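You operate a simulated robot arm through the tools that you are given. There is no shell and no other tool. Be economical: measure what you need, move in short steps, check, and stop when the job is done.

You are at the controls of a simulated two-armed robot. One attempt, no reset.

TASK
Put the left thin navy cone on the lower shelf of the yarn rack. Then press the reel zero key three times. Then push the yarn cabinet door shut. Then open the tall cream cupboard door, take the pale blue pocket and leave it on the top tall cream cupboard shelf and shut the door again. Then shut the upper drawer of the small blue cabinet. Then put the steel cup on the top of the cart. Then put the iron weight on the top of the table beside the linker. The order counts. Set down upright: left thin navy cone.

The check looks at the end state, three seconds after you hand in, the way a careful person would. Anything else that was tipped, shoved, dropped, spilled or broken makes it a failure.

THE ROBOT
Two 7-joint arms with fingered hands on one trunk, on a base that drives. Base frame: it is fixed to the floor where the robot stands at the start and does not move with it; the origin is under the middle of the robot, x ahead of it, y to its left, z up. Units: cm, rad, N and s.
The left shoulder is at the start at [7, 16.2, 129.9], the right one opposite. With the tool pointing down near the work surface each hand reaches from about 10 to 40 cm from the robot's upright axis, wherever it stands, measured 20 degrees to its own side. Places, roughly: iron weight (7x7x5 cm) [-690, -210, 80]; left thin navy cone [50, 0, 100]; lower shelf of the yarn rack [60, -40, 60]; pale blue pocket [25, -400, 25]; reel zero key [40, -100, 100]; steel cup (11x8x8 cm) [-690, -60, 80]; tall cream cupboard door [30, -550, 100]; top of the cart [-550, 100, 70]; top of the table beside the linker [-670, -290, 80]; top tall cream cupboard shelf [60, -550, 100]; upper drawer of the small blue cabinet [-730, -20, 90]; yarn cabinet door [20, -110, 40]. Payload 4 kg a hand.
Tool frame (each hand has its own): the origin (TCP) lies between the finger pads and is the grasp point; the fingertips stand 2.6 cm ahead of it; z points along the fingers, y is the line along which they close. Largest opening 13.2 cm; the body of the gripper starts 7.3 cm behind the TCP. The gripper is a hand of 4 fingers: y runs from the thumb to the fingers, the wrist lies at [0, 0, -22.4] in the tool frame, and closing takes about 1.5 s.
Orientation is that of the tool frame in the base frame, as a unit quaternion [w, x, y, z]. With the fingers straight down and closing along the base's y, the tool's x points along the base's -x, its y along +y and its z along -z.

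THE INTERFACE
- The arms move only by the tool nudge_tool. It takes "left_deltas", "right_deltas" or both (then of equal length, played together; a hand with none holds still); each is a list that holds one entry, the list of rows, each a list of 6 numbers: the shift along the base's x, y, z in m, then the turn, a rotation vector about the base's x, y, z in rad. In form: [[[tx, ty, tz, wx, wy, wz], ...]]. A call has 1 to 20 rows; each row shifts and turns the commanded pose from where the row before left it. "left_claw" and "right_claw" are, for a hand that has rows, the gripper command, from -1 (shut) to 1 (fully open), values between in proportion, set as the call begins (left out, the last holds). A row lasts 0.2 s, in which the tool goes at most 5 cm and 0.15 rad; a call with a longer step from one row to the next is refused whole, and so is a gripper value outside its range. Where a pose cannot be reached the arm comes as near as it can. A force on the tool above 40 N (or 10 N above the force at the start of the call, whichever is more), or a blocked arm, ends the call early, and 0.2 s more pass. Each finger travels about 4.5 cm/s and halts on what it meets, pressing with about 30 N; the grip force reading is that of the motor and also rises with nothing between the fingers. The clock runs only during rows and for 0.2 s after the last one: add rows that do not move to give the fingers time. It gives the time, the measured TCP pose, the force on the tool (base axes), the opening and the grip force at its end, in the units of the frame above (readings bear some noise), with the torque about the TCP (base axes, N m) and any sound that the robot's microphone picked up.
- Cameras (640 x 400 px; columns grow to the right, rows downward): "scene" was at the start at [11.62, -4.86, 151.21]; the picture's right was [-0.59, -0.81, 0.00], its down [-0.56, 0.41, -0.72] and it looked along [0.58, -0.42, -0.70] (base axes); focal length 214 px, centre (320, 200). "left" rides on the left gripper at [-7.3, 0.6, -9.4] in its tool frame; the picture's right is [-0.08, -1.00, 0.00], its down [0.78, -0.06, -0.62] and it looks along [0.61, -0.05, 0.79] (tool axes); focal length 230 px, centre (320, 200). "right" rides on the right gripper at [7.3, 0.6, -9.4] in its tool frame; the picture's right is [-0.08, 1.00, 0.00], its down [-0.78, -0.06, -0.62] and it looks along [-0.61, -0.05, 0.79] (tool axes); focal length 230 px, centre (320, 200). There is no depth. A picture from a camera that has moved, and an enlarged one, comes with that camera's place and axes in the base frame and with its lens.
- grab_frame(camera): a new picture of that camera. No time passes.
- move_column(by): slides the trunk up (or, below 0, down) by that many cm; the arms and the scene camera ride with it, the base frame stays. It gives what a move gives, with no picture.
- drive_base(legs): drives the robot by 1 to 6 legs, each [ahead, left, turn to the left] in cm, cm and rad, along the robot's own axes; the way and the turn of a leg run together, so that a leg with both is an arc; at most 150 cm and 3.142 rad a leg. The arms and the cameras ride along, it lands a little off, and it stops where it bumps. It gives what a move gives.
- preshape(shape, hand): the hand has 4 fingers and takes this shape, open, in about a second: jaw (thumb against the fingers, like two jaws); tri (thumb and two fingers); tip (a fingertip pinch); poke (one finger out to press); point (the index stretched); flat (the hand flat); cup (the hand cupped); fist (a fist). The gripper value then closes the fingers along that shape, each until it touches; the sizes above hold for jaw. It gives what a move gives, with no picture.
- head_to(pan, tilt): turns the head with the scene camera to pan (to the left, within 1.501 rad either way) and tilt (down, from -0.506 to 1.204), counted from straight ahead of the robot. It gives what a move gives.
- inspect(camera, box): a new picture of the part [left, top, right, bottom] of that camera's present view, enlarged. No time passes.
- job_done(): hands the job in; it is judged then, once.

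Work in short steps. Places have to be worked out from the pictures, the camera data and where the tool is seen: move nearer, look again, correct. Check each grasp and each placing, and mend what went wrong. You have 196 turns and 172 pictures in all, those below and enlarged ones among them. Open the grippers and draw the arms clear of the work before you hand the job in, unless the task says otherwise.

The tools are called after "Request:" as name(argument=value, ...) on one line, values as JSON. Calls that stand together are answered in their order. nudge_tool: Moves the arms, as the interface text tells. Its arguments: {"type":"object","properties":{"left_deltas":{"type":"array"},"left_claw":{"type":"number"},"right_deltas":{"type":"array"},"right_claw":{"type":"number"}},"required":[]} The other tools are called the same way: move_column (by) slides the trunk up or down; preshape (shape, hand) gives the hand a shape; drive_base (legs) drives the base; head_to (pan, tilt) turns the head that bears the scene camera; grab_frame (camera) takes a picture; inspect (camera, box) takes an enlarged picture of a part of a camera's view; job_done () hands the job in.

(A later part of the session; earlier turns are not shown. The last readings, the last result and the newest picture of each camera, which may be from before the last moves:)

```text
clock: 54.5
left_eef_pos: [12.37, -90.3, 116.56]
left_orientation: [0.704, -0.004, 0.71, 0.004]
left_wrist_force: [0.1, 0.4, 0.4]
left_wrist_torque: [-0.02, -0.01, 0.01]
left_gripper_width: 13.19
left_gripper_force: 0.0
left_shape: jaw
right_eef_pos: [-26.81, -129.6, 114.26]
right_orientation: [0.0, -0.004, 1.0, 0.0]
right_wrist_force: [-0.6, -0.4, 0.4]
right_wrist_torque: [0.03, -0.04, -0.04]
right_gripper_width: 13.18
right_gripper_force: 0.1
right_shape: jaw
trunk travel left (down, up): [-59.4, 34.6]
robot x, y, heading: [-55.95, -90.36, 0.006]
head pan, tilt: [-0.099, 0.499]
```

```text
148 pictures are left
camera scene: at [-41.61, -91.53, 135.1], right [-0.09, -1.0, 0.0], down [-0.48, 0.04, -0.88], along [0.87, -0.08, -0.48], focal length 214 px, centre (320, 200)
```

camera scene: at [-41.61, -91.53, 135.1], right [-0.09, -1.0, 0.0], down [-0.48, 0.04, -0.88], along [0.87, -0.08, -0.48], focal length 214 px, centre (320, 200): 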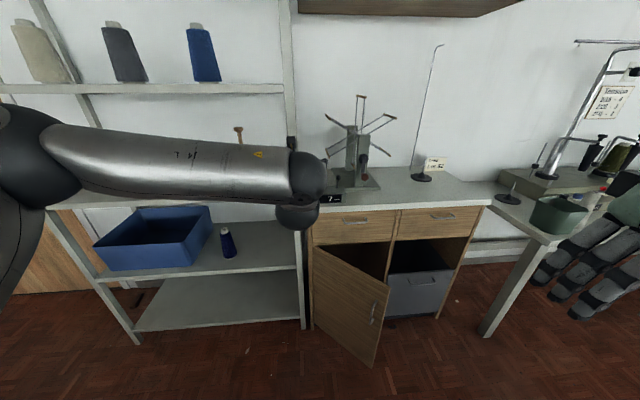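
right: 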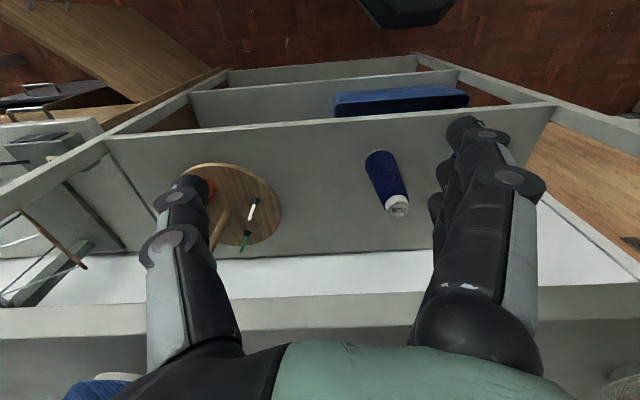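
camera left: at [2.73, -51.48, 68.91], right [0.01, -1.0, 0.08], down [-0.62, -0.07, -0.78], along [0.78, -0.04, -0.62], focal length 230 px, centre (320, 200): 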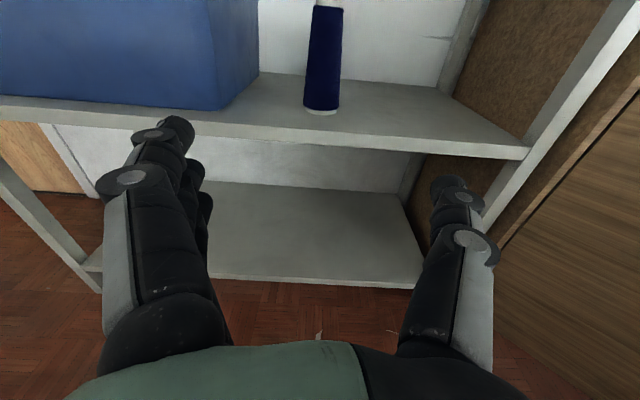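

The left arm blocks the view; I'll fold it back to the starting-like pose (fingers down) and use the right hand for the key.

Request:
nudge_tool(left_deltas=[[[-0.032, 0.005, 0.01, 0, 0.1428, 0], [-0.032, 0.005, 0.01, 0, 0.1428, 0], [-0.032, 0.005, 0.01, 0, 0.1428, 0], [-0.032, 0.005, 0.01, 0, 0.1428, 0], [-0.032, 0.005, 0.01, 0, 0.1428, 0], [-0.032, 0.005, 0.01, 0, 0.1428, 0], [-0.032, 0.005, 0.01, 0, 0.1428, 0], [-0.032, 0.005, 0.01, 0, 0.1428, 0], [-0.032, 0.005, 0.01, 0, 0.1428, 0], [-0.032, 0.005, 0.01, 0, 0.1428, 0], [-0.032, 0.005, 0.01, 0, 0.1428, 0], [0, 0, 0, 0, 0, 0]]])

Request:
drive_base(legs=[[20, 0, 0]])

Request:
grab_frame(camera="scene")

```text
clock: 57.1
left_eef_pos: [-21.97, -86.01, 122.97]
left_orientation: [-0.003, -0.001, 1.0, 0.006]
left_wrist_force: [0.2, 0.6, 0.0]
left_wrist_torque: [0.01, 0.01, -0.02]
left_gripper_width: 13.17
left_gripper_force: 0.0
left_shape: jaw
left hand out of reach, approached as far as the arm can: row 10, 11
right_eef_pos: [-26.86, -129.52, 114.47]
right_orientation: [0.0, -0.004, 1.0, 0.0]
right_wrist_force: [0.1, -0.7, -0.3]
right_wrist_torque: [0.01, 0.0, 0.01]
right_gripper_width: 13.18
right_gripper_force: 0.1
right_shape: jaw
trunk travel left (down, up): [-59.4, 34.6]
robot x, y, heading: [-55.76, -90.37, 0.008]
head pan, tilt: [-0.099, 0.499]
```

```text
clock: 58.7
left_eef_pos: [-2.0, -85.8, 123.03]
left_orientation: [-0.003, 0.0, 1.0, 0.006]
left_wrist_force: [0.1, 0.0, 0.2]
left_wrist_torque: [-0.01, -0.03, 0.01]
left_gripper_width: 13.19
left_gripper_force: 0.1
left_shape: jaw
right_eef_pos: [-6.86, -129.44, 114.21]
right_orientation: [0.002, -0.005, 1.0, 0.0]
right_wrist_force: [0.0, -0.5, 0.2]
right_wrist_torque: [-0.01, 0.03, -0.01]
right_gripper_width: 13.17
right_gripper_force: 0.1
right_shape: jaw
trunk travel left (down, up): [-59.4, 34.6]
robot x, y, heading: [-35.61, -90.85, 0.005]
head pan, tilt: [-0.099, 0.499]
```

```text
147 pictures are left
camera scene: at [-21.67, -91.37, 135.11], right [-0.09, -1.0, 0.0], down [-0.48, 0.04, -0.88], along [0.87, -0.08, -0.48], focal length 214 px, centre (320, 200)
```

scene: 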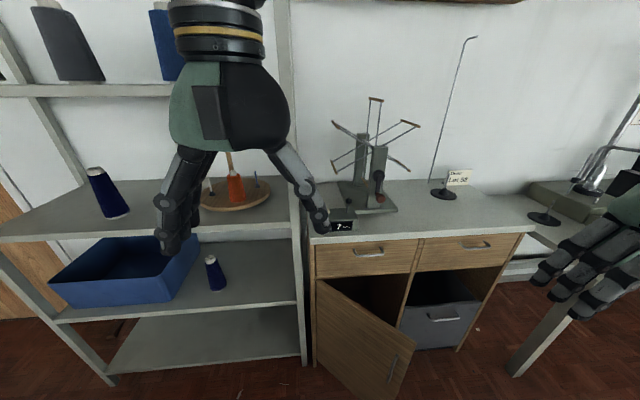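

Request:
inspect(camera="scene", box=[310, 140, 430, 240])

```text
4.00 times, centred on (370, 190) of scene
camera zoom: at [-21.67, -91.37, 135.11], right [-0.09, -1.0, 0.0], down [-0.48, 0.04, -0.88], along [0.87, -0.08, -0.48], focal length 858 px, centre (120, 240)
```

zoom: 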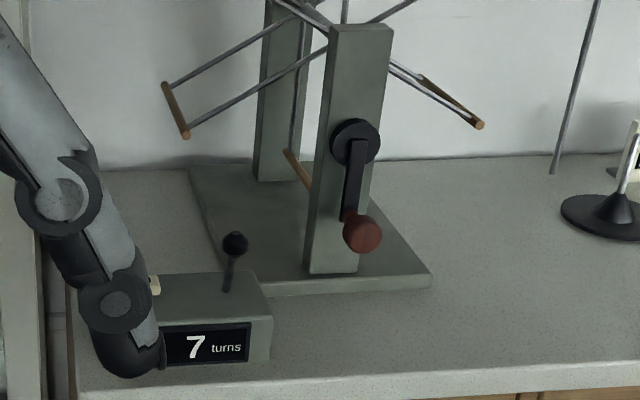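

A small pale key is partly hidden behind my left finger. I'll shift the left hand away to the left and look again.

Request:
nudge_tool(left_deltas=[[[-0.01, 0.04, 0, 0, 0, 0], [-0.01, 0.04, 0, 0, 0, 0], [-0.01, 0.04, 0, 0, 0, 0], [0, 0.04, 0, 0, 0, 0], [0, 0, 0, 0, 0, 0]]])

Request:
inspect(camera="scene", box=[310, 140, 430, 240])

```text
clock: 59.9
left_eef_pos: [-3.83, -73.4, 116.86]
left_orientation: [-0.003, 0.0, 1.0, 0.006]
left_wrist_force: [-0.6, 0.1, 0.4]
left_wrist_torque: [0.04, -0.03, 0.03]
left_gripper_width: 13.2
left_gripper_force: 0.1
left_shape: jaw
left hand out of reach, approached as far as the arm can: row 1, 2, 3, 4
right_eef_pos: [-6.66, -129.58, 114.28]
right_orientation: [0.0, -0.005, 1.0, 0.001]
right_wrist_force: [-0.4, 0.9, -0.2]
right_wrist_torque: [0.01, -0.02, 0.0]
right_gripper_width: 13.19
right_gripper_force: 0.1
right_shape: jaw
trunk travel left (down, up): [-59.4, 34.6]
robot x, y, heading: [-35.81, -90.6, 0.007]
head pan, tilt: [-0.099, 0.499]
```

```text
4.00 times, centred on (370, 190) of scene
camera zoom: at [-21.61, -91.5, 135.1], right [-0.09, -1.0, 0.0], down [-0.48, 0.04, -0.88], along [0.87, -0.08, -0.48], focal length 858 px, centre (120, 240)
```

zoom: 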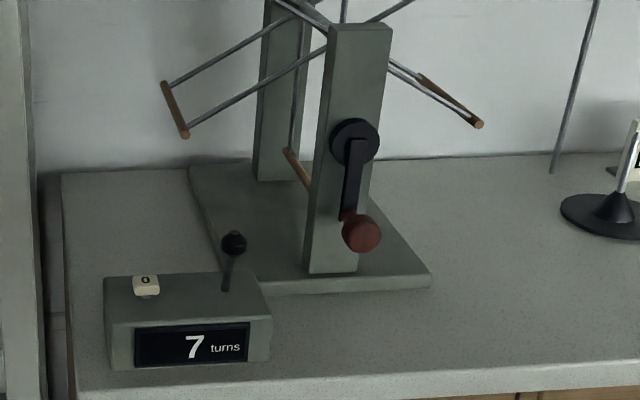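

The "0" key is on top of the counter box at ≈[42,-99.5,96]; a ball lever stands 8 cm to its right. I'll take the poke shape on the right hand and see how the finger sits.

Request:
preshape(hand="right", shape="poke")

Request:
nudge_tool(right_deltas=[[[0.02, 0.02, 0.01, 0, -0.12, 0], [0.02, 0.02, 0.01, 0, -0.12, 0], [0.02, 0.02, 0.01, 0, -0.12, 0], [0.02, 0.02, 0.01, 0, -0.12, 0], [0.02, 0.02, 0.01, 0, -0.12, 0], [0.02, 0.02, 0.01, 0, -0.12, 0], [0, 0, 0, 0, 0, 0]]])

Request:
grab_frame(camera="right")

Request:
grab_frame(camera="scene")

```text
clock: 60.8
left_eef_pos: [-3.71, -73.43, 116.87]
left_orientation: [-0.004, 0.0, 1.0, 0.006]
left_wrist_force: [0.2, 0.1, -0.2]
left_wrist_torque: [-0.02, -0.02, 0.01]
left_gripper_width: 13.17
left_gripper_force: 0.0
left_shape: jaw
right_eef_pos: [-6.81, -129.37, 114.25]
right_orientation: [0.001, -0.005, 1.0, 0.0]
right_wrist_force: [0.3, 0.3, 0.2]
right_wrist_torque: [-0.01, 0.01, -0.02]
right_gripper_width: 0.0
right_gripper_force: 0.1
right_shape: poke
trunk travel left (down, up): [-59.4, 34.6]
robot x, y, heading: [-36.0, -90.35, 0.009]
head pan, tilt: [-0.099, 0.499]
```

```text
clock: 62.4
left_eef_pos: [-3.77, -73.36, 116.99]
left_orientation: [-0.003, 0.0, 1.0, 0.005]
left_wrist_force: [0.1, -0.6, -0.7]
left_wrist_torque: [0.01, -0.03, -0.01]
left_gripper_width: 13.19
left_gripper_force: 0.0
left_shape: jaw
right_eef_pos: [5.16, -117.5, 120.27]
right_orientation: [0.353, -0.004, 0.935, -0.001]
right_wrist_force: [-0.7, -1.4, -0.4]
right_wrist_torque: [0.03, 0.02, 0.0]
right_gripper_width: 0.0
right_gripper_force: 0.1
right_shape: poke
trunk travel left (down, up): [-59.4, 34.6]
robot x, y, heading: [-35.73, -90.4, 0.006]
head pan, tilt: [-0.099, 0.499]
```

```text
144 pictures are left
camera right: at [-6.54, -116.96, 122.36], right [0.05, 1.0, 0.05], down [0.18, -0.06, 0.98], along [0.98, -0.04, -0.18], focal length 230 px, centre (320, 200)
```

right: 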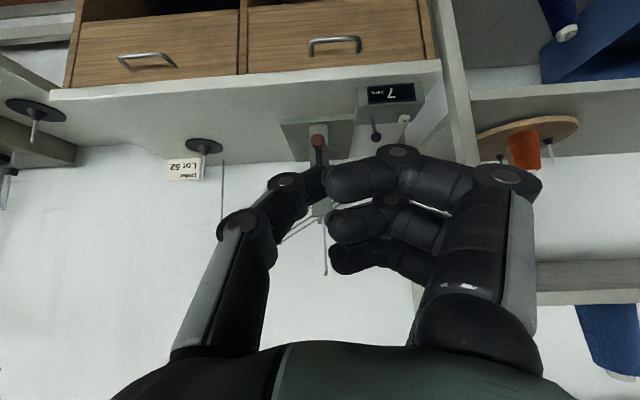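

```text
143 pictures are left
camera scene: at [-21.63, -91.4, 135.1], right [-0.09, -1.0, 0.0], down [-0.48, 0.04, -0.88], along [0.87, -0.08, -0.48], focal length 214 px, centre (320, 200)
```

scene: 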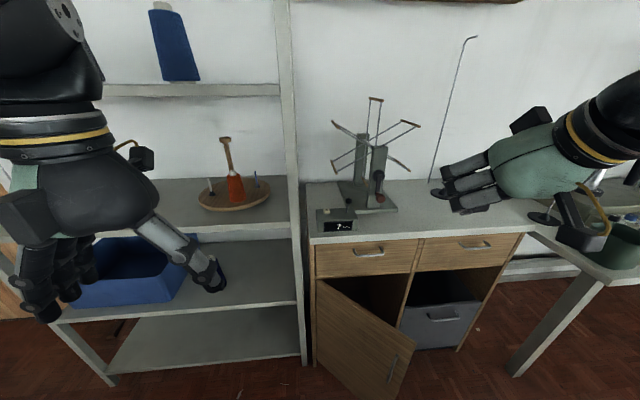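

Poke looks fully curled; I'll try "point" and look at the finger.

Request:
preshape(hand="right", shape="point")

Request:
grab_frame(camera="right")

Request:
inspect(camera="scene", box=[420, 70, 640, 250])

```text
clock: 63.3
left_eef_pos: [-3.77, -73.37, 117.0]
left_orientation: [-0.003, 0.0, 1.0, 0.005]
left_wrist_force: [-0.1, 1.0, 0.1]
left_wrist_torque: [0.04, 0.02, -0.03]
left_gripper_width: 13.17
left_gripper_force: 0.1
left_shape: jaw
right_eef_pos: [5.12, -117.47, 120.34]
right_orientation: [0.353, -0.004, 0.936, -0.001]
right_wrist_force: [1.0, -0.2, -0.5]
right_wrist_torque: [0.03, 0.02, 0.0]
right_gripper_width: 12.62
right_gripper_force: 0.1
right_shape: point
trunk travel left (down, up): [-59.4, 34.6]
robot x, y, heading: [-35.87, -90.6, 0.004]
head pan, tilt: [-0.099, 0.499]
```

```text
142 pictures are left
camera right: at [-6.54, -116.94, 122.37], right [0.05, 1.0, 0.05], down [0.18, -0.05, 0.98], along [0.98, -0.04, -0.19], focal length 230 px, centre (320, 200)
```

right: 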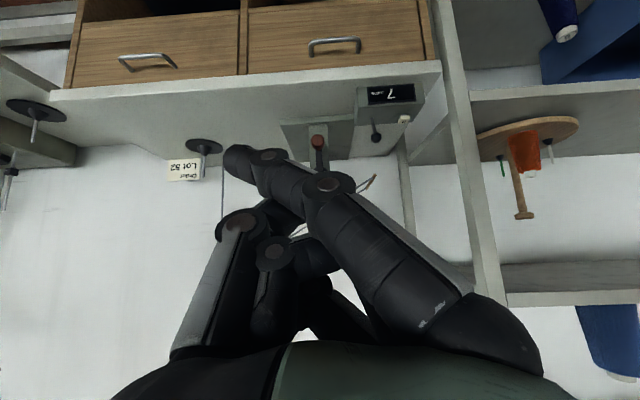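

```text
2.22 times, centred on (530, 160) of scene
camera zoom: at [-21.61, -91.35, 135.1], right [-0.09, -1.0, 0.0], down [-0.48, 0.04, -0.88], along [0.87, -0.08, -0.48], focal length 477 px, centre (-147, 289)
```

zoom: 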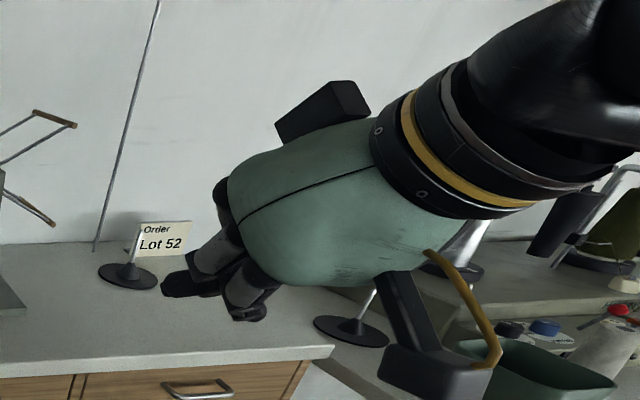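

Point bends across the palm, so I'd rather press with the single straight thumb in jaw shape: with the hand yawed 90° so the thumb leads in +x, the other fingers hang off the counter's front edge. Reshaping, re-orienting, and tucking the left arm.

Request:
preshape(hand="right", shape="jaw")

Request:
nudge_tool(right_deltas=[[[-0.01, 0, 0.0, 0, 0.12, 0], [-0.01, 0, 0.0, 0, 0.12, 0], [-0.01, 0, 0.0, 0, 0.12, 0], [-0.01, 0, 0.0, 0, 0.12, 0], [-0.01, 0, 0.0, 0, 0.12, 0], [-0.01, 0, 0.0, 0, 0.12, 0], [0, 0, 0, 0, 0, 0.1428], [0, 0, 0, 0, 0, 0.1428], [0, 0, 0, 0, 0, 0.1428], [0, 0, 0, 0, 0, 0.1428], [0, 0, 0, 0, 0, 0.1428], [0, 0, 0, 0, 0, 0.1428], [0, 0, 0, 0, 0, 0.1428], [0, 0, 0, 0, 0, 0.1428], [0, 0, 0, 0, 0, 0.1428], [0, 0, 0, 0, 0, 0.1428], [0, 0, 0, 0, 0, 0.1428], [0, 0, 0, 0, 0, 0]]], left_deltas=[[[0, 0, -0.025, 0, 0, 0], [0, 0, -0.025, 0, 0, 0], [0, 0, -0.025, 0, 0, 0], [0, 0, -0.025, 0, 0, 0], [0, 0, -0.025, 0, 0, 0], [0, 0, -0.025, 0, 0, 0], [-0.02, 0.02, 0, 0, 0, 0], [-0.02, 0.02, 0, 0, 0, 0], [-0.02, 0.02, 0, 0, 0, 0], [-0.02, 0.02, 0, 0, 0, 0], [-0.02, 0.02, 0, 0, 0, 0], [0, 0, 0, 0, 0, 0], [0, 0, 0, 0, 0, 0], [0, 0, 0, 0, 0, 0], [0, 0, 0, 0, 0, 0], [0, 0, 0, 0, 0, 0], [0, 0, 0, 0, 0, 0], [0, 0, 0, 0, 0, 0]]])

Request:
grab_frame(camera="right")

Request:
grab_frame(camera="scene")

```text
clock: 64.2
left_eef_pos: [-3.8, -73.37, 116.95]
left_orientation: [-0.002, 0.0, 1.0, 0.005]
left_wrist_force: [-0.2, 0.3, -0.2]
left_wrist_torque: [0.0, 0.0, -0.03]
left_gripper_width: 13.18
left_gripper_force: 0.1
left_shape: jaw
right_eef_pos: [5.11, -117.49, 120.16]
right_orientation: [0.353, -0.004, 0.936, -0.001]
right_wrist_force: [0.3, 0.2, 0.0]
right_wrist_torque: [0.0, -0.02, 0.0]
right_gripper_width: 13.2
right_gripper_force: 0.1
right_shape: jaw
trunk travel left (down, up): [-59.4, 34.6]
robot x, y, heading: [-36.04, -90.51, 0.008]
head pan, tilt: [-0.099, 0.499]
```

```text
clock: 68.0
left_eef_pos: [-5.17, -72.03, 101.9]
left_orientation: [-0.004, 0.0, 1.0, 0.006]
left_wrist_force: [0.3, 0.5, -0.2]
left_wrist_torque: [0.01, 0.03, 0.01]
left_gripper_width: 13.17
left_gripper_force: 0.1
left_shape: jaw
left hand out of reach, approached as far as the arm can: row 7, 8, 9, 10, 11
right_eef_pos: [-1.32, -117.27, 117.74]
right_orientation: [-0.001, 0.711, -0.703, 0.0]
right_wrist_force: [-0.8, 0.7, 0.1]
right_wrist_torque: [0.0, 0.02, -0.01]
right_gripper_width: 13.17
right_gripper_force: 0.0
right_shape: jaw
right hand out of reach, approached as far as the arm can: row 6
trunk travel left (down, up): [-59.4, 34.6]
robot x, y, heading: [-35.75, -90.6, 0.005]
head pan, tilt: [-0.099, 0.499]
```

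```text
140 pictures are left
camera right: at [-1.85, -124.51, 127.09], right [-1.0, 0.07, 0.0], down [0.05, 0.78, 0.62], along [0.04, 0.62, -0.79], focal length 230 px, centre (320, 200)
```

right: 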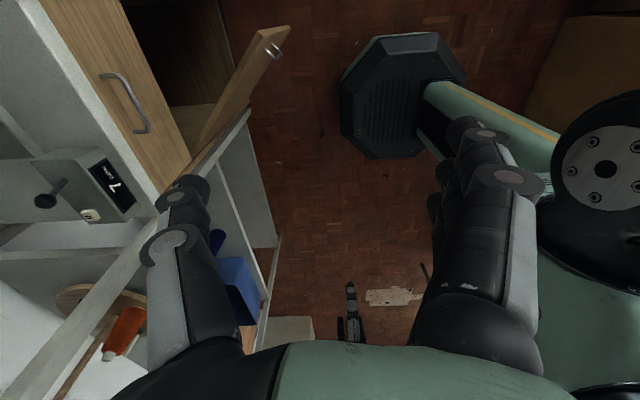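

```text
139 pictures are left
camera scene: at [-21.61, -91.36, 135.1], right [-0.09, -1.0, 0.0], down [-0.48, 0.04, -0.88], along [0.87, -0.08, -0.48], focal length 214 px, centre (320, 200)
```

scene: 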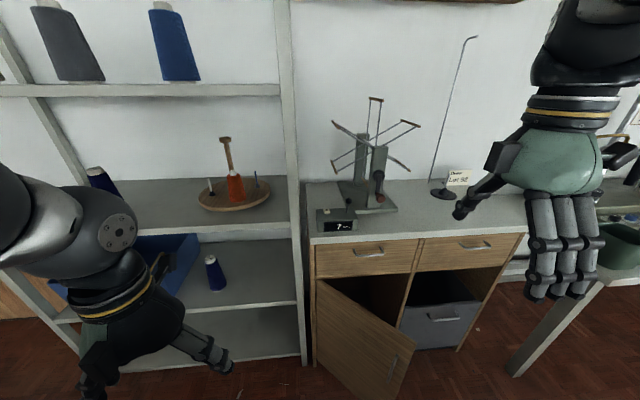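

The yawed hand looks as planned. Moving base left 18 and forward 30 cm, then checking the thumb against the key.

Request:
drive_base(legs=[[0, 18, 0], [30, 0, 0]])

Request:
head_to(pan=-0.6, tilt=0.6)

Request:
grab_frame(camera="scene")

Request:
grab_frame(camera="right")

```text
clock: 71.1
left_eef_pos: [24.45, -53.98, 101.98]
left_orientation: [-0.003, 0.002, 1.0, 0.006]
left_wrist_force: [0.3, -0.9, 0.0]
left_wrist_torque: [-0.01, 0.02, 0.0]
left_gripper_width: 13.19
left_gripper_force: 0.0
left_shape: jaw
right_eef_pos: [28.04, -99.09, 117.77]
right_orientation: [-0.001, 0.709, -0.705, 0.0]
right_wrist_force: [-0.7, 0.0, -0.7]
right_wrist_torque: [-0.03, -0.01, -0.03]
right_gripper_width: 13.19
right_gripper_force: 0.1
right_shape: jaw
trunk travel left (down, up): [-59.4, 34.6]
robot x, y, heading: [-6.14, -72.3, 0.003]
head pan, tilt: [-0.099, 0.499]
```

```text
clock: 72.0
left_eef_pos: [24.39, -54.03, 101.93]
left_orientation: [-0.003, 0.002, 1.0, 0.006]
left_wrist_force: [0.7, -0.6, 0.4]
left_wrist_torque: [-0.01, 0.01, -0.02]
left_gripper_width: 13.19
left_gripper_force: 0.1
left_shape: jaw
right_eef_pos: [28.21, -99.17, 117.81]
right_orientation: [-0.001, 0.709, -0.705, 0.0]
right_wrist_force: [0.1, 0.0, 0.5]
right_wrist_torque: [0.01, -0.02, -0.03]
right_gripper_width: 13.18
right_gripper_force: 0.1
right_shape: jaw
trunk travel left (down, up): [-59.4, 34.6]
robot x, y, heading: [-6.14, -72.24, 0.005]
head pan, tilt: [-0.6, 0.6]
```

```text
138 pictures are left
camera scene: at [6.22, -77.38, 134.19], right [-0.56, -0.83, 0.0], down [-0.47, 0.32, -0.83], along [0.68, -0.46, -0.56], focal length 214 px, centre (320, 200)
```

scene: 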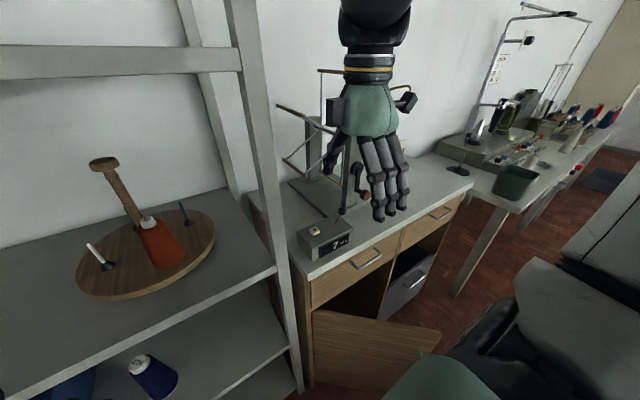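

```text
137 pictures are left
camera right: at [27.59, -106.5, 127.11], right [-1.0, 0.07, 0.0], down [0.06, 0.78, 0.62], along [0.05, 0.62, -0.79], focal length 230 px, centre (320, 200)
```

right: 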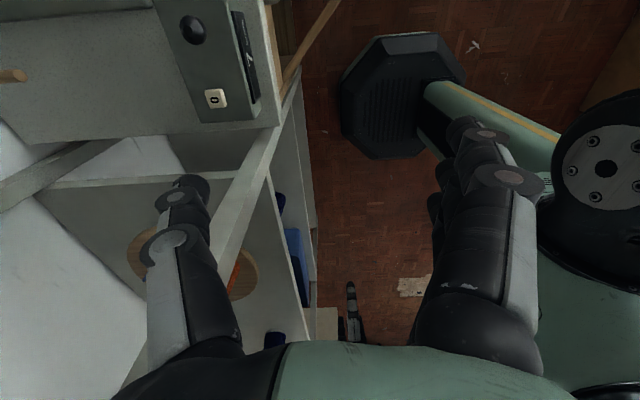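

Both views put the key at ≈[41.5,-99.6,96], with the thumb tip at TCP+[7.5,0,-2.5]. Moving over it and lowering to hover.

Request:
nudge_tool(right_deltas=[[[0.02, -0.001, 0, 0, 0, 0], [0.02, -0.001, 0, 0, 0, 0], [0.018, -0.001, 0, 0, 0, 0], [0, 0, 0, 0, 0, 0]]])

Request:
move_column(by=-14)

Request:
grab_frame(camera="right")

Request:
inspect(camera="scene", box=[250, 80, 450, 205])

```text
clock: 73.0
left_eef_pos: [24.45, -53.96, 101.84]
left_orientation: [-0.002, 0.002, 1.0, 0.005]
left_wrist_force: [0.3, 0.3, -0.2]
left_wrist_torque: [0.0, 0.01, 0.02]
left_gripper_width: 13.2
left_gripper_force: 0.1
left_shape: jaw
right_eef_pos: [33.5, -99.56, 116.28]
right_orientation: [-0.005, 0.709, -0.705, 0.0]
right_wrist_force: [0.0, 0.3, -0.6]
right_wrist_torque: [0.0, 0.01, 0.0]
right_gripper_width: 13.18
right_gripper_force: 0.0
right_shape: jaw
right hand out of reach, approached as far as the arm can: row 1, 2, 3
trunk travel left (down, up): [-59.4, 34.6]
robot x, y, heading: [-5.95, -72.46, 0.009]
head pan, tilt: [-0.6, 0.6]
```

```text
clock: 74.7
left_eef_pos: [24.56, -54.06, 87.96]
left_orientation: [-0.003, 0.002, 1.0, 0.005]
left_wrist_force: [-0.4, 1.0, 0.3]
left_wrist_torque: [-0.01, -0.02, 0.03]
left_gripper_width: 13.19
left_gripper_force: 0.0
left_shape: jaw
right_eef_pos: [33.52, -99.45, 102.43]
right_orientation: [-0.003, 0.709, -0.706, 0.0]
right_wrist_force: [0.1, -0.2, -0.1]
right_wrist_torque: [0.0, 0.01, -0.02]
right_gripper_width: 13.17
right_gripper_force: 0.1
right_shape: jaw
trunk travel left (down, up): [-45.4, 48.6]
robot x, y, heading: [-6.15, -72.59, 0.005]
head pan, tilt: [-0.6, 0.6]
```

```text
136 pictures are left
camera right: at [32.87, -106.85, 111.59], right [-1.0, 0.07, -0.01], down [0.05, 0.78, 0.62], along [0.05, 0.62, -0.78], focal length 230 px, centre (320, 200)
```

right: 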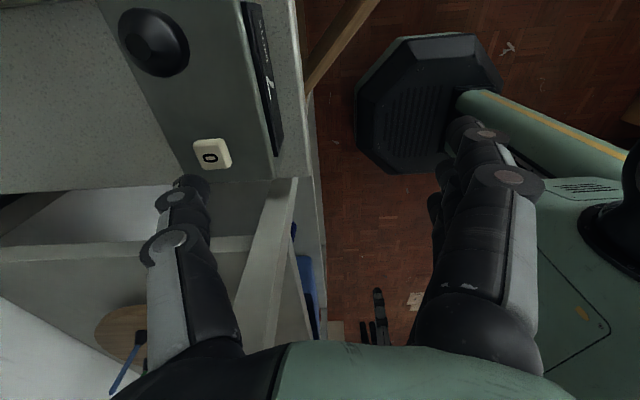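

```text
3.20 times, centred on (350, 142) of scene
camera zoom: at [6.24, -77.38, 120.2], right [-0.56, -0.83, 0.0], down [-0.47, 0.32, -0.83], along [0.68, -0.46, -0.56], focal length 686 px, centre (224, 384)
```

zoom: 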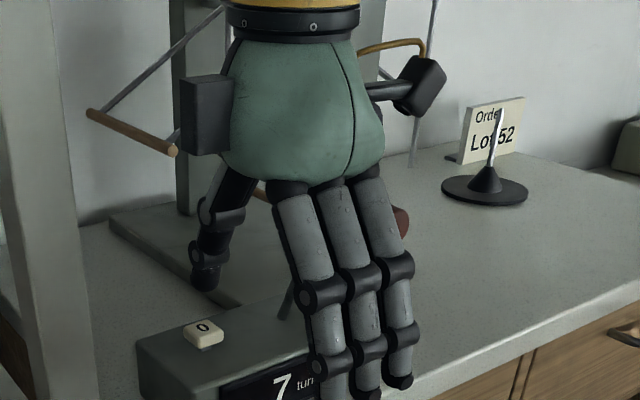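

The thumb tip lies right over the key (both ≈[41.4,-99.4]), about 3 cm above. Lowering gently until contact.

Request:
nudge_tool(right_deltas=[[[0, 0, -0.01, 0, 0, 0], [0, 0, -0.01, 0, 0, 0], [0, 0, 0, 0, 0, 0]]])

Request:
nudge_tool(right_deltas=[[[0, 0, -0.004, 0, 0, 0], [0, 0, 0, 0, 0, 0]]])

Request:
grab_frame(camera="right")

Request:
inspect(camera="scene", box=[250, 80, 450, 205])

```text
clock: 75.5
left_eef_pos: [24.57, -54.03, 87.9]
left_orientation: [-0.002, 0.002, 1.0, 0.005]
left_wrist_force: [0.7, -0.2, 0.1]
left_wrist_torque: [-0.01, 0.03, -0.02]
left_gripper_width: 13.2
left_gripper_force: 0.0
left_shape: jaw
right_eef_pos: [33.43, -99.35, 100.26]
right_orientation: [-0.004, 0.709, -0.705, 0.0]
right_wrist_force: [0.2, 0.5, -0.3]
right_wrist_torque: [0.01, 0.0, -0.02]
right_gripper_width: 13.22
right_gripper_force: 0.0
right_shape: jaw
trunk travel left (down, up): [-45.4, 48.6]
robot x, y, heading: [-5.9, -72.3, 0.003]
head pan, tilt: [-0.6, 0.6]
```

```text
clock: 76.1
left_eef_pos: [24.52, -53.96, 87.89]
left_orientation: [-0.003, 0.002, 1.0, 0.005]
left_wrist_force: [0.5, 0.0, 0.2]
left_wrist_torque: [0.01, 0.01, -0.01]
left_gripper_width: 13.2
left_gripper_force: 0.0
left_shape: jaw
right_eef_pos: [33.52, -99.54, 99.86]
right_orientation: [-0.004, 0.709, -0.705, 0.0]
right_wrist_force: [-0.4, 0.2, 0.4]
right_wrist_torque: [0.02, 0.03, 0.02]
right_gripper_width: 13.17
right_gripper_force: 0.0
right_shape: jaw
trunk travel left (down, up): [-45.4, 48.6]
robot x, y, heading: [-5.9, -72.52, 0.005]
head pan, tilt: [-0.6, 0.6]
```

```text
134 pictures are left
camera right: at [32.87, -106.86, 109.15], right [-1.0, 0.07, -0.01], down [0.05, 0.78, 0.62], along [0.05, 0.62, -0.78], focal length 230 px, centre (320, 200)
```

right: 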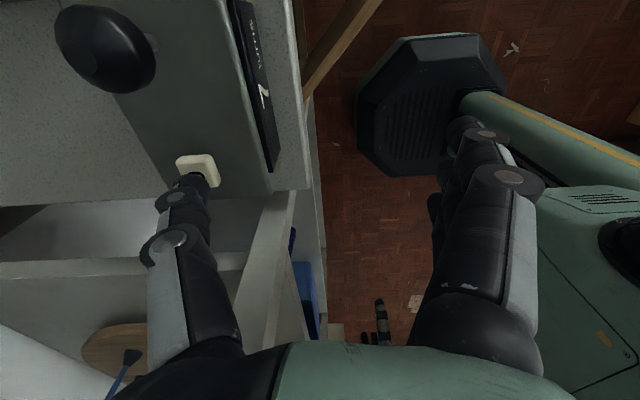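

```text
3.20 times, centred on (350, 142) of scene
camera zoom: at [6.26, -77.38, 120.19], right [-0.56, -0.83, 0.0], down [-0.47, 0.32, -0.82], along [0.68, -0.46, -0.57], focal length 686 px, centre (224, 384)
```

zoom: 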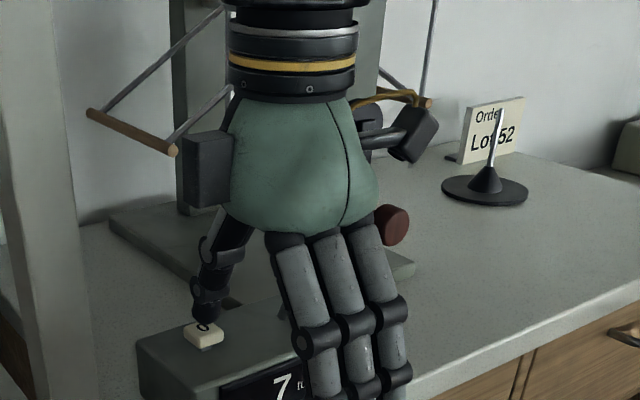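

Well aligned and about 1 cm above. Continuing in small steps until the key clicks.

Request:
nudge_tool(right_deltas=[[[0, 0, -0.005, 0, 0, 0], [0, 0, 0, 0, 0, 0]]])

Request:
nudge_tool(right_deltas=[[[0, 0, -0.004, 0, 0, 0], [0, 0, 0, 0, 0, 0]]])

Request:
nudge_tool(right_deltas=[[[0, 0, -0.003, 0, 0, 0], [0, 0, 0, 0, 0, 0]]])

Request:
inspect(camera="scene", box=[250, 130, 410, 230])

```text
clock: 76.7
left_eef_pos: [24.5, -54.05, 87.85]
left_orientation: [-0.003, 0.001, 1.0, 0.005]
left_wrist_force: [-0.5, 1.1, -0.7]
left_wrist_torque: [0.0, -0.04, -0.03]
left_gripper_width: 13.19
left_gripper_force: 0.1
left_shape: jaw
right_eef_pos: [33.58, -99.46, 99.28]
right_orientation: [-0.004, 0.709, -0.705, 0.0]
right_wrist_force: [0.0, -0.1, 0.5]
right_wrist_torque: [0.04, -0.03, 0.02]
right_gripper_width: 13.17
right_gripper_force: 0.0
right_shape: jaw
trunk travel left (down, up): [-45.4, 48.6]
robot x, y, heading: [-6.01, -72.48, 0.006]
head pan, tilt: [-0.6, 0.6]
```

```text
clock: 77.3
left_eef_pos: [24.39, -54.06, 87.9]
left_orientation: [-0.003, 0.002, 1.0, 0.006]
left_wrist_force: [0.4, 0.1, 0.1]
left_wrist_torque: [0.0, -0.02, 0.0]
left_gripper_width: 13.17
left_gripper_force: 0.1
left_shape: jaw
right_eef_pos: [33.33, -99.4, 98.94]
right_orientation: [-0.004, 0.709, -0.705, 0.0]
right_wrist_force: [0.0, -0.5, 0.6]
right_wrist_torque: [0.04, -0.04, 0.05]
right_gripper_width: 13.17
right_gripper_force: 0.0
right_shape: jaw
trunk travel left (down, up): [-45.4, 48.6]
robot x, y, heading: [-5.76, -71.95, 0.004]
head pan, tilt: [-0.6, 0.6]
```

```text
clock: 77.9
left_eef_pos: [24.6, -53.98, 88.01]
left_orientation: [-0.003, 0.002, 1.0, 0.005]
left_wrist_force: [0.4, -0.1, 0.3]
left_wrist_torque: [0.01, -0.02, 0.02]
left_gripper_width: 13.21
left_gripper_force: 0.1
left_shape: jaw
right_eef_pos: [33.41, -99.48, 98.77]
right_orientation: [-0.004, 0.708, -0.706, 0.001]
right_wrist_force: [-0.2, -1.3, 1.8]
right_wrist_torque: [-0.01, -0.17, 0.04]
right_gripper_width: 13.18
right_gripper_force: 0.1
right_shape: jaw
trunk travel left (down, up): [-45.4, 48.6]
robot x, y, heading: [-6.06, -72.23, 0.005]
head pan, tilt: [-0.6, 0.6]
```

```text
4.00 times, centred on (330, 180) of scene
camera zoom: at [6.23, -77.37, 120.19], right [-0.56, -0.83, 0.0], down [-0.47, 0.32, -0.83], along [0.68, -0.46, -0.56], focal length 858 px, centre (280, 280)
```

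zoom: 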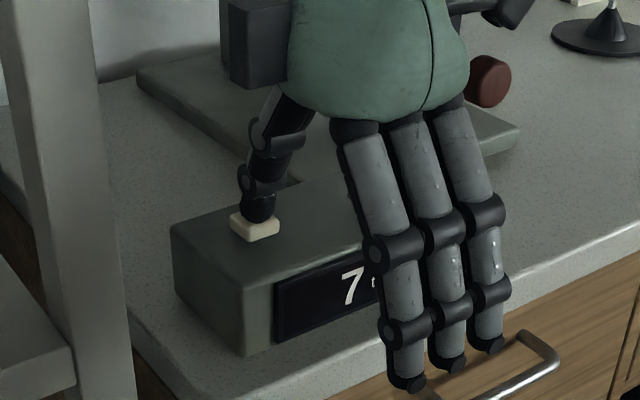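

The thumb is touching the key. Pressing further in 2 mm steps, watching for a sound or a display change.

Request:
nudge_tool(right_deltas=[[[0, 0, -0.002, 0, 0, 0], [0, 0, 0, 0, 0, 0]]])

Request:
nudge_tool(right_deltas=[[[0, 0, -0.002, 0, 0, 0], [0, 0, 0, 0, 0, 0]]])

Request:
inspect(camera="scene", box=[250, 130, 410, 230])

```text
clock: 78.5
left_eef_pos: [24.48, -54.01, 87.88]
left_orientation: [-0.002, 0.002, 1.0, 0.005]
left_wrist_force: [-0.3, 0.3, 0.0]
left_wrist_torque: [0.01, 0.01, 0.01]
left_gripper_width: 13.22
left_gripper_force: 0.0
left_shape: jaw
right_eef_pos: [33.49, -99.52, 98.57]
right_orientation: [-0.004, 0.708, -0.706, 0.0]
right_wrist_force: [-0.2, 0.8, 2.5]
right_wrist_torque: [0.0, -0.2, -0.06]
right_gripper_width: 13.2
right_gripper_force: 0.0
right_shape: jaw
trunk travel left (down, up): [-45.4, 48.6]
robot x, y, heading: [-6.03, -72.18, 0.002]
head pan, tilt: [-0.6, 0.6]
heard: click
```

```text
clock: 79.1
left_eef_pos: [24.49, -53.97, 87.89]
left_orientation: [-0.002, 0.002, 1.0, 0.005]
left_wrist_force: [0.0, -0.2, -0.3]
left_wrist_torque: [-0.04, -0.01, 0.01]
left_gripper_width: 13.19
left_gripper_force: 0.1
left_shape: jaw
right_eef_pos: [33.35, -99.46, 98.34]
right_orientation: [-0.005, 0.709, -0.706, 0.001]
right_wrist_force: [0.0, -1.2, 4.8]
right_wrist_torque: [-0.01, -0.39, -0.02]
right_gripper_width: 13.18
right_gripper_force: 0.0
right_shape: jaw
trunk travel left (down, up): [-45.4, 48.6]
robot x, y, heading: [-6.08, -72.37, 0.002]
head pan, tilt: [-0.6, 0.6]
```

```text
4.00 times, centred on (330, 180) of scene
camera zoom: at [6.19, -77.37, 120.2], right [-0.56, -0.83, 0.0], down [-0.47, 0.32, -0.83], along [0.68, -0.46, -0.56], focal length 858 px, centre (280, 280)
```

zoom: 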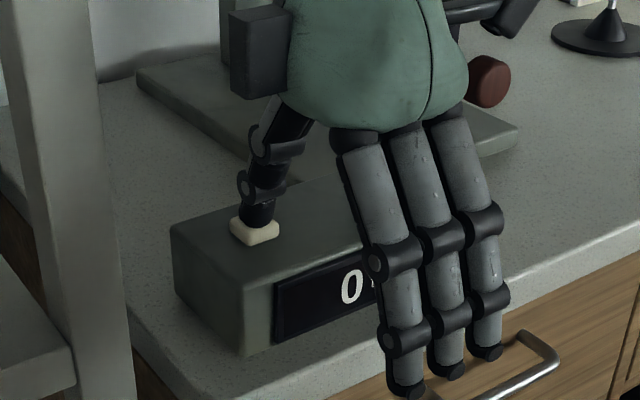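

First click, and the display reads 0. Releasing 12 mm and pressing twice more, one call each.

Request:
nudge_tool(right_deltas=[[[0, 0, 0.006, 0, 0, 0], [0, 0, 0.006, 0, 0, 0], [0, 0, 0, 0, 0, 0], [0, 0, 0, 0, 0, 0]]])

Request:
nudge_tool(right_deltas=[[[0, 0, -0.006, 0, 0, 0], [0, 0, -0.006, 0, 0, 0], [0, 0, 0, 0, 0, 0]]])

Request:
nudge_tool(right_deltas=[[[0, 0, 0.006, 0, 0, 0], [0, 0, 0.006, 0, 0, 0], [0, 0, 0, 0, 0, 0], [0, 0, 0, 0, 0, 0]]])

```text
clock: 80.1
left_eef_pos: [24.61, -54.01, 87.84]
left_orientation: [-0.002, 0.002, 1.0, 0.005]
left_wrist_force: [-0.2, 0.3, 0.8]
left_wrist_torque: [0.02, -0.01, 0.0]
left_gripper_width: 13.19
left_gripper_force: 0.1
left_shape: jaw
right_eef_pos: [33.37, -99.47, 99.49]
right_orientation: [-0.003, 0.71, -0.705, 0.0]
right_wrist_force: [0.6, -0.6, 0.1]
right_wrist_torque: [0.0, -0.02, 0.0]
right_gripper_width: 13.2
right_gripper_force: 0.0
right_shape: jaw
trunk travel left (down, up): [-45.4, 48.6]
robot x, y, heading: [-6.21, -72.41, 0.003]
head pan, tilt: [-0.6, 0.6]
```

```text
clock: 80.9
left_eef_pos: [24.41, -54.0, 87.94]
left_orientation: [-0.003, 0.001, 1.0, 0.005]
left_wrist_force: [0.3, -0.9, 0.6]
left_wrist_torque: [0.01, 0.0, -0.02]
left_gripper_width: 13.16
left_gripper_force: 0.1
left_shape: jaw
right_eef_pos: [33.4, -99.46, 98.33]
right_orientation: [-0.005, 0.708, -0.706, 0.0]
right_wrist_force: [-1.3, 0.0, 5.3]
right_wrist_torque: [0.0, -0.36, -0.02]
right_gripper_width: 13.19
right_gripper_force: 0.0
right_shape: jaw
trunk travel left (down, up): [-45.4, 48.6]
robot x, y, heading: [-6.51, -72.46, 0.001]
head pan, tilt: [-0.6, 0.6]
heard: click
```

```text
clock: 81.9
left_eef_pos: [24.37, -54.04, 87.94]
left_orientation: [-0.003, 0.002, 1.0, 0.005]
left_wrist_force: [-0.5, 0.4, 0.3]
left_wrist_torque: [-0.03, 0.0, 0.0]
left_gripper_width: 13.23
left_gripper_force: 0.1
left_shape: jaw
right_eef_pos: [33.48, -99.54, 99.35]
right_orientation: [-0.004, 0.709, -0.705, 0.0]
right_wrist_force: [0.6, 0.0, 0.7]
right_wrist_torque: [0.02, -0.02, 0.0]
right_gripper_width: 13.22
right_gripper_force: 0.1
right_shape: jaw
trunk travel left (down, up): [-45.4, 48.6]
robot x, y, heading: [-6.18, -72.42, 0.004]
head pan, tilt: [-0.6, 0.6]
```

Two clicks so far. Third press, then rise clear.

Request:
nudge_tool(right_deltas=[[[0, 0, -0.006, 0, 0, 0], [0, 0, -0.006, 0, 0, 0], [0, 0, 0, 0, 0, 0]]])

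Request:
nudge_tool(right_deltas=[[[0, 0, 0.01, 0, 0, 0], [0, 0, 0.02, 0, 0, 0], [0, 0, 0.02, 0, 0, 0], [0, 0, 0.02, 0, 0, 0], [0, 0, 0.02, 0, 0, 0], [0, 0, 0, 0, 0, 0]]])

Request:
drive_base(legs=[[-40, 0, 0]])

Request:
grab_frame(camera="scene")

```text
clock: 82.7
left_eef_pos: [24.55, -54.01, 87.94]
left_orientation: [-0.002, 0.001, 1.0, 0.005]
left_wrist_force: [0.4, 0.4, 0.2]
left_wrist_torque: [0.0, 0.03, -0.02]
left_gripper_width: 13.18
left_gripper_force: 0.1
left_shape: jaw
right_eef_pos: [33.34, -99.48, 98.29]
right_orientation: [-0.004, 0.709, -0.705, 0.001]
right_wrist_force: [-0.1, 0.1, 4.8]
right_wrist_torque: [-0.01, -0.32, -0.01]
right_gripper_width: 13.22
right_gripper_force: 0.1
right_shape: jaw
trunk travel left (down, up): [-45.4, 48.6]
robot x, y, heading: [-6.17, -72.48, 0.005]
head pan, tilt: [-0.6, 0.6]
heard: click
```

```text
clock: 84.1
left_eef_pos: [24.52, -53.89, 87.99]
left_orientation: [-0.003, 0.002, 1.0, 0.005]
left_wrist_force: [-0.1, 0.5, 0.5]
left_wrist_torque: [-0.01, 0.04, 0.01]
left_gripper_width: 13.2
left_gripper_force: 0.1
left_shape: jaw
right_eef_pos: [32.01, -99.53, 102.91]
right_orientation: [-0.005, 0.708, -0.706, 0.002]
right_wrist_force: [-0.3, 1.5, -0.1]
right_wrist_torque: [-0.01, -0.01, -0.02]
right_gripper_width: 13.2
right_gripper_force: 0.2
right_shape: jaw
right hand out of reach, approached as far as the arm can: row 3, 4, 5
trunk travel left (down, up): [-45.4, 48.6]
robot x, y, heading: [-5.89, -72.59, 0.005]
head pan, tilt: [-0.6, 0.6]
```

```text
clock: 86.6
left_eef_pos: [-15.59, -54.15, 87.91]
left_orientation: [-0.003, -0.001, 1.0, 0.006]
left_wrist_force: [-0.7, -0.1, 0.4]
left_wrist_torque: [-0.02, -0.02, -0.02]
left_gripper_width: 13.17
left_gripper_force: 0.0
left_shape: jaw
right_eef_pos: [-7.91, -99.52, 103.03]
right_orientation: [-0.005, 0.711, -0.703, 0.0]
right_wrist_force: [-0.5, 0.4, 0.6]
right_wrist_torque: [-0.02, 0.0, -0.03]
right_gripper_width: 13.19
right_gripper_force: 0.1
right_shape: jaw
trunk travel left (down, up): [-45.4, 48.6]
robot x, y, heading: [-46.59, -72.66, 0.014]
head pan, tilt: [-0.6, 0.6]
```

```text
130 pictures are left
camera scene: at [-33.77, -77.61, 120.19], right [-0.56, -0.83, 0.0], down [-0.47, 0.31, -0.83], along [0.69, -0.46, -0.56], focal length 214 px, centre (320, 200)
```

scene: 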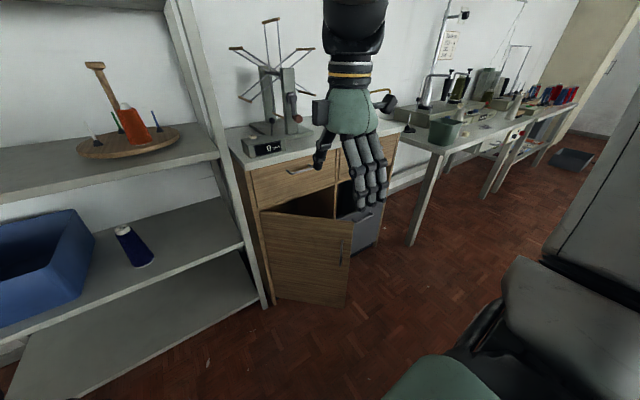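

All three presses are registered. Next the yarn cabinet door: I'll lower the trunk, turn the right hand to point forward with fingers closed, and position in front of the door.

Request:
nudge_tool(right_deltas=[[[0, 0, 0, 0, 0, -0.1428], [0, 0, 0, 0, 0, -0.1428], [0, 0, 0, 0, 0, -0.1428], [0, 0, 0, 0, 0, -0.1428], [0, 0, 0, 0, 0, -0.1428], [0, 0, 0, 0, 0, -0.1428], [0, 0, 0, 0, 0, -0.1428], [0, 0, 0, 0, 0, -0.1428], [0, 0, 0, 0, 0, -0.1428], [0, 0, 0, 0, 0, -0.1428], [0, 0, 0, 0, 0, -0.1428]]], right_claw=-1)

Request:
nudge_tool(right_deltas=[[[0.01, 0, 0, 0, -0.1428, 0], [0.01, 0, 0, 0, -0.1428, 0], [0.01, 0, 0, 0, -0.1428, 0], [0.01, 0, 0, 0, -0.1428, 0], [0.01, 0, 0, 0, -0.1428, 0], [0.01, 0, 0, 0, -0.1428, 0], [0.01, 0, 0, 0, -0.1428, 0], [0.01, 0, 0, 0, -0.1428, 0], [0.01, 0, 0, 0, -0.1428, 0], [0.01, 0, 0, 0, -0.1428, 0], [0.01, 0, 0, 0, -0.1428, 0], [0, 0, 0, 0, 0, 0]]])

Request:
move_column(by=-40)

Request:
drive_base(legs=[[0, -33, 0]])

Request:
grab_frame(camera="scene")

Request:
grab_frame(camera="right")

```text
clock: 89.0
left_eef_pos: [-15.56, -54.08, 87.86]
left_orientation: [-0.002, -0.002, 1.0, 0.005]
left_wrist_force: [-0.4, 0.7, 0.2]
left_wrist_torque: [-0.02, 0.03, 0.02]
left_gripper_width: 13.17
left_gripper_force: 0.0
left_shape: jaw
right_eef_pos: [-7.92, -99.52, 102.71]
right_orientation: [0.005, -0.004, 1.0, -0.003]
right_wrist_force: [0.3, 0.6, -0.5]
right_wrist_torque: [-0.02, -0.01, 0.02]
right_gripper_width: 0.03
right_gripper_force: 30.3
right_shape: jaw
trunk travel left (down, up): [-45.4, 48.6]
robot x, y, heading: [-45.88, -72.51, 0.011]
head pan, tilt: [-0.6, 0.6]
```

```text
clock: 91.6
left_eef_pos: [-15.58, -54.18, 87.92]
left_orientation: [-0.003, -0.002, 1.0, 0.005]
left_wrist_force: [0.4, 0.6, -0.6]
left_wrist_torque: [0.01, -0.01, -0.04]
left_gripper_width: 13.2
left_gripper_force: 0.1
left_shape: jaw
right_eef_pos: [8.69, -95.61, 107.02]
right_orientation: [0.684, -0.018, 0.729, -0.016]
right_wrist_force: [-0.3, 0.0, -0.7]
right_wrist_torque: [0.01, 0.01, 0.01]
right_gripper_width: 0.0
right_gripper_force: 31.0
right_shape: jaw
right hand out of reach, approached as far as the arm can: row 7, 8, 9, 10, 11
trunk travel left (down, up): [-45.4, 48.6]
robot x, y, heading: [-46.08, -72.52, 0.014]
head pan, tilt: [-0.6, 0.6]
```

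```text
clock: 95.4
left_eef_pos: [-15.6, -54.07, 47.84]
left_orientation: [-0.002, -0.002, 1.0, 0.005]
left_wrist_force: [-0.3, -0.6, -0.5]
left_wrist_torque: [0.0, 0.0, -0.05]
left_gripper_width: 13.17
left_gripper_force: 0.2
left_shape: jaw
right_eef_pos: [8.6, -95.65, 66.99]
right_orientation: [0.683, -0.018, 0.73, -0.016]
right_wrist_force: [-0.5, 0.2, -0.3]
right_wrist_torque: [-0.01, -0.03, 0.0]
right_gripper_width: 0.0
right_gripper_force: 30.0
right_shape: jaw
trunk travel left (down, up): [-5.4, 88.6]
robot x, y, heading: [-46.0, -72.95, 0.005]
head pan, tilt: [-0.6, 0.6]
```

```text
clock: 97.6
left_eef_pos: [-15.26, -87.2, 47.8]
left_orientation: [-0.003, -0.002, 1.0, 0.005]
left_wrist_force: [-0.3, -0.2, 0.0]
left_wrist_torque: [0.04, -0.01, -0.01]
left_gripper_width: 13.18
left_gripper_force: 0.0
left_shape: jaw
right_eef_pos: [9.03, -128.66, 66.96]
right_orientation: [0.683, -0.019, 0.73, -0.016]
right_wrist_force: [0.4, 0.1, 0.6]
right_wrist_torque: [-0.04, 0.0, 0.01]
right_gripper_width: 0.01
right_gripper_force: 30.2
right_shape: jaw
trunk travel left (down, up): [-5.4, 88.6]
robot x, y, heading: [-45.58, -105.87, 0.009]
head pan, tilt: [-0.6, 0.6]
```

```text
129 pictures are left
camera scene: at [-33.34, -110.65, 80.19], right [-0.56, -0.83, 0.0], down [-0.47, 0.31, -0.82], along [0.69, -0.46, -0.57], focal length 214 px, centre (320, 200)
```

scene: 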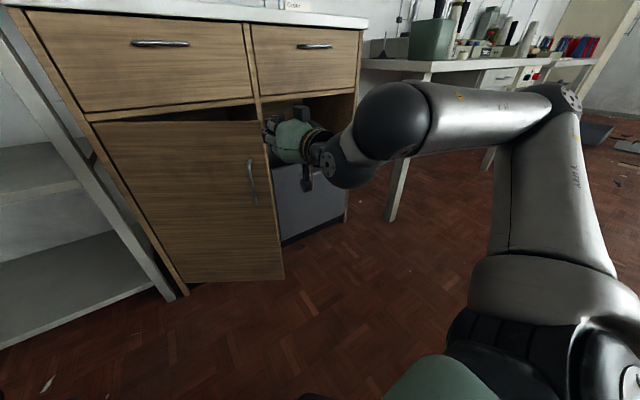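

```text
128 pictures are left
camera right: at [-0.8, -128.46, 60.27], right [0.0, 1.0, 0.03], down [-0.56, -0.02, 0.83], along [0.83, -0.02, 0.56], focal length 230 px, centre (320, 200)
```

right: 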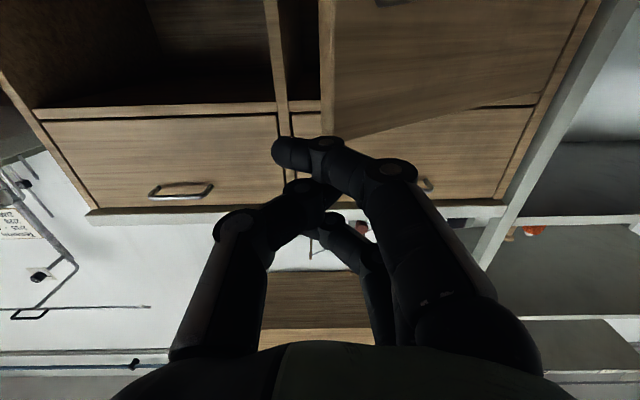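

The door's free edge is at ≈[19,-128.5], top z≈66, with the handle near y≈-124, z 43–58. I'll push below the handle: lower the hand to z≈36 at y≈-123.

Request:
nudge_tool(right_deltas=[[[-0.005, 0.006, -0.03, 0, 0, 0], [-0.005, 0.006, -0.03, 0, 0, 0], [0, 0.006, -0.03, 0, 0, 0], [0, 0.006, -0.03, 0, 0, 0], [0, 0.006, -0.03, 0, 0, 0], [0, 0.006, -0.03, 0, 0, 0], [0, 0.006, -0.03, 0, 0, 0], [0, 0.006, -0.03, 0, 0, 0], [0, 0.006, -0.03, 0, 0, 0], [0, 0.006, -0.03, 0, 0, 0], [0, 0, 0, 0, 0, 0]]])

Request:
grab_frame(camera="scene")

```text
clock: 100.0
left_eef_pos: [-15.23, -87.08, 48.01]
left_orientation: [-0.002, -0.002, 1.0, 0.006]
left_wrist_force: [-0.3, 0.3, 1.0]
left_wrist_torque: [0.03, 0.03, 0.0]
left_gripper_width: 13.18
left_gripper_force: 0.1
left_shape: jaw
right_eef_pos: [11.43, -123.83, 40.12]
right_orientation: [0.682, -0.018, 0.731, -0.017]
right_wrist_force: [0.1, 0.2, 0.2]
right_wrist_torque: [-0.01, -0.04, -0.06]
right_gripper_width: 0.02
right_gripper_force: 29.9
right_shape: jaw
right hand out of reach, approached as far as the arm can: row 1, 2, 3, 5, 10
trunk travel left (down, up): [-5.4, 88.6]
robot x, y, heading: [-45.71, -105.48, 0.013]
head pan, tilt: [-0.6, 0.6]
```

```text
127 pictures are left
camera scene: at [-33.35, -110.65, 80.19], right [-0.56, -0.83, 0.0], down [-0.47, 0.31, -0.83], along [0.69, -0.46, -0.56], focal length 214 px, centre (320, 200)
```

scene: 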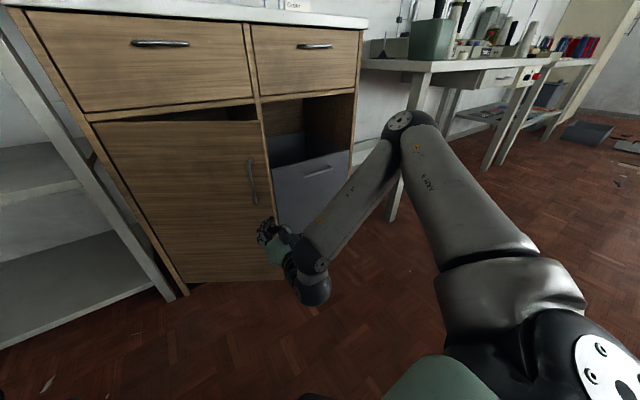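

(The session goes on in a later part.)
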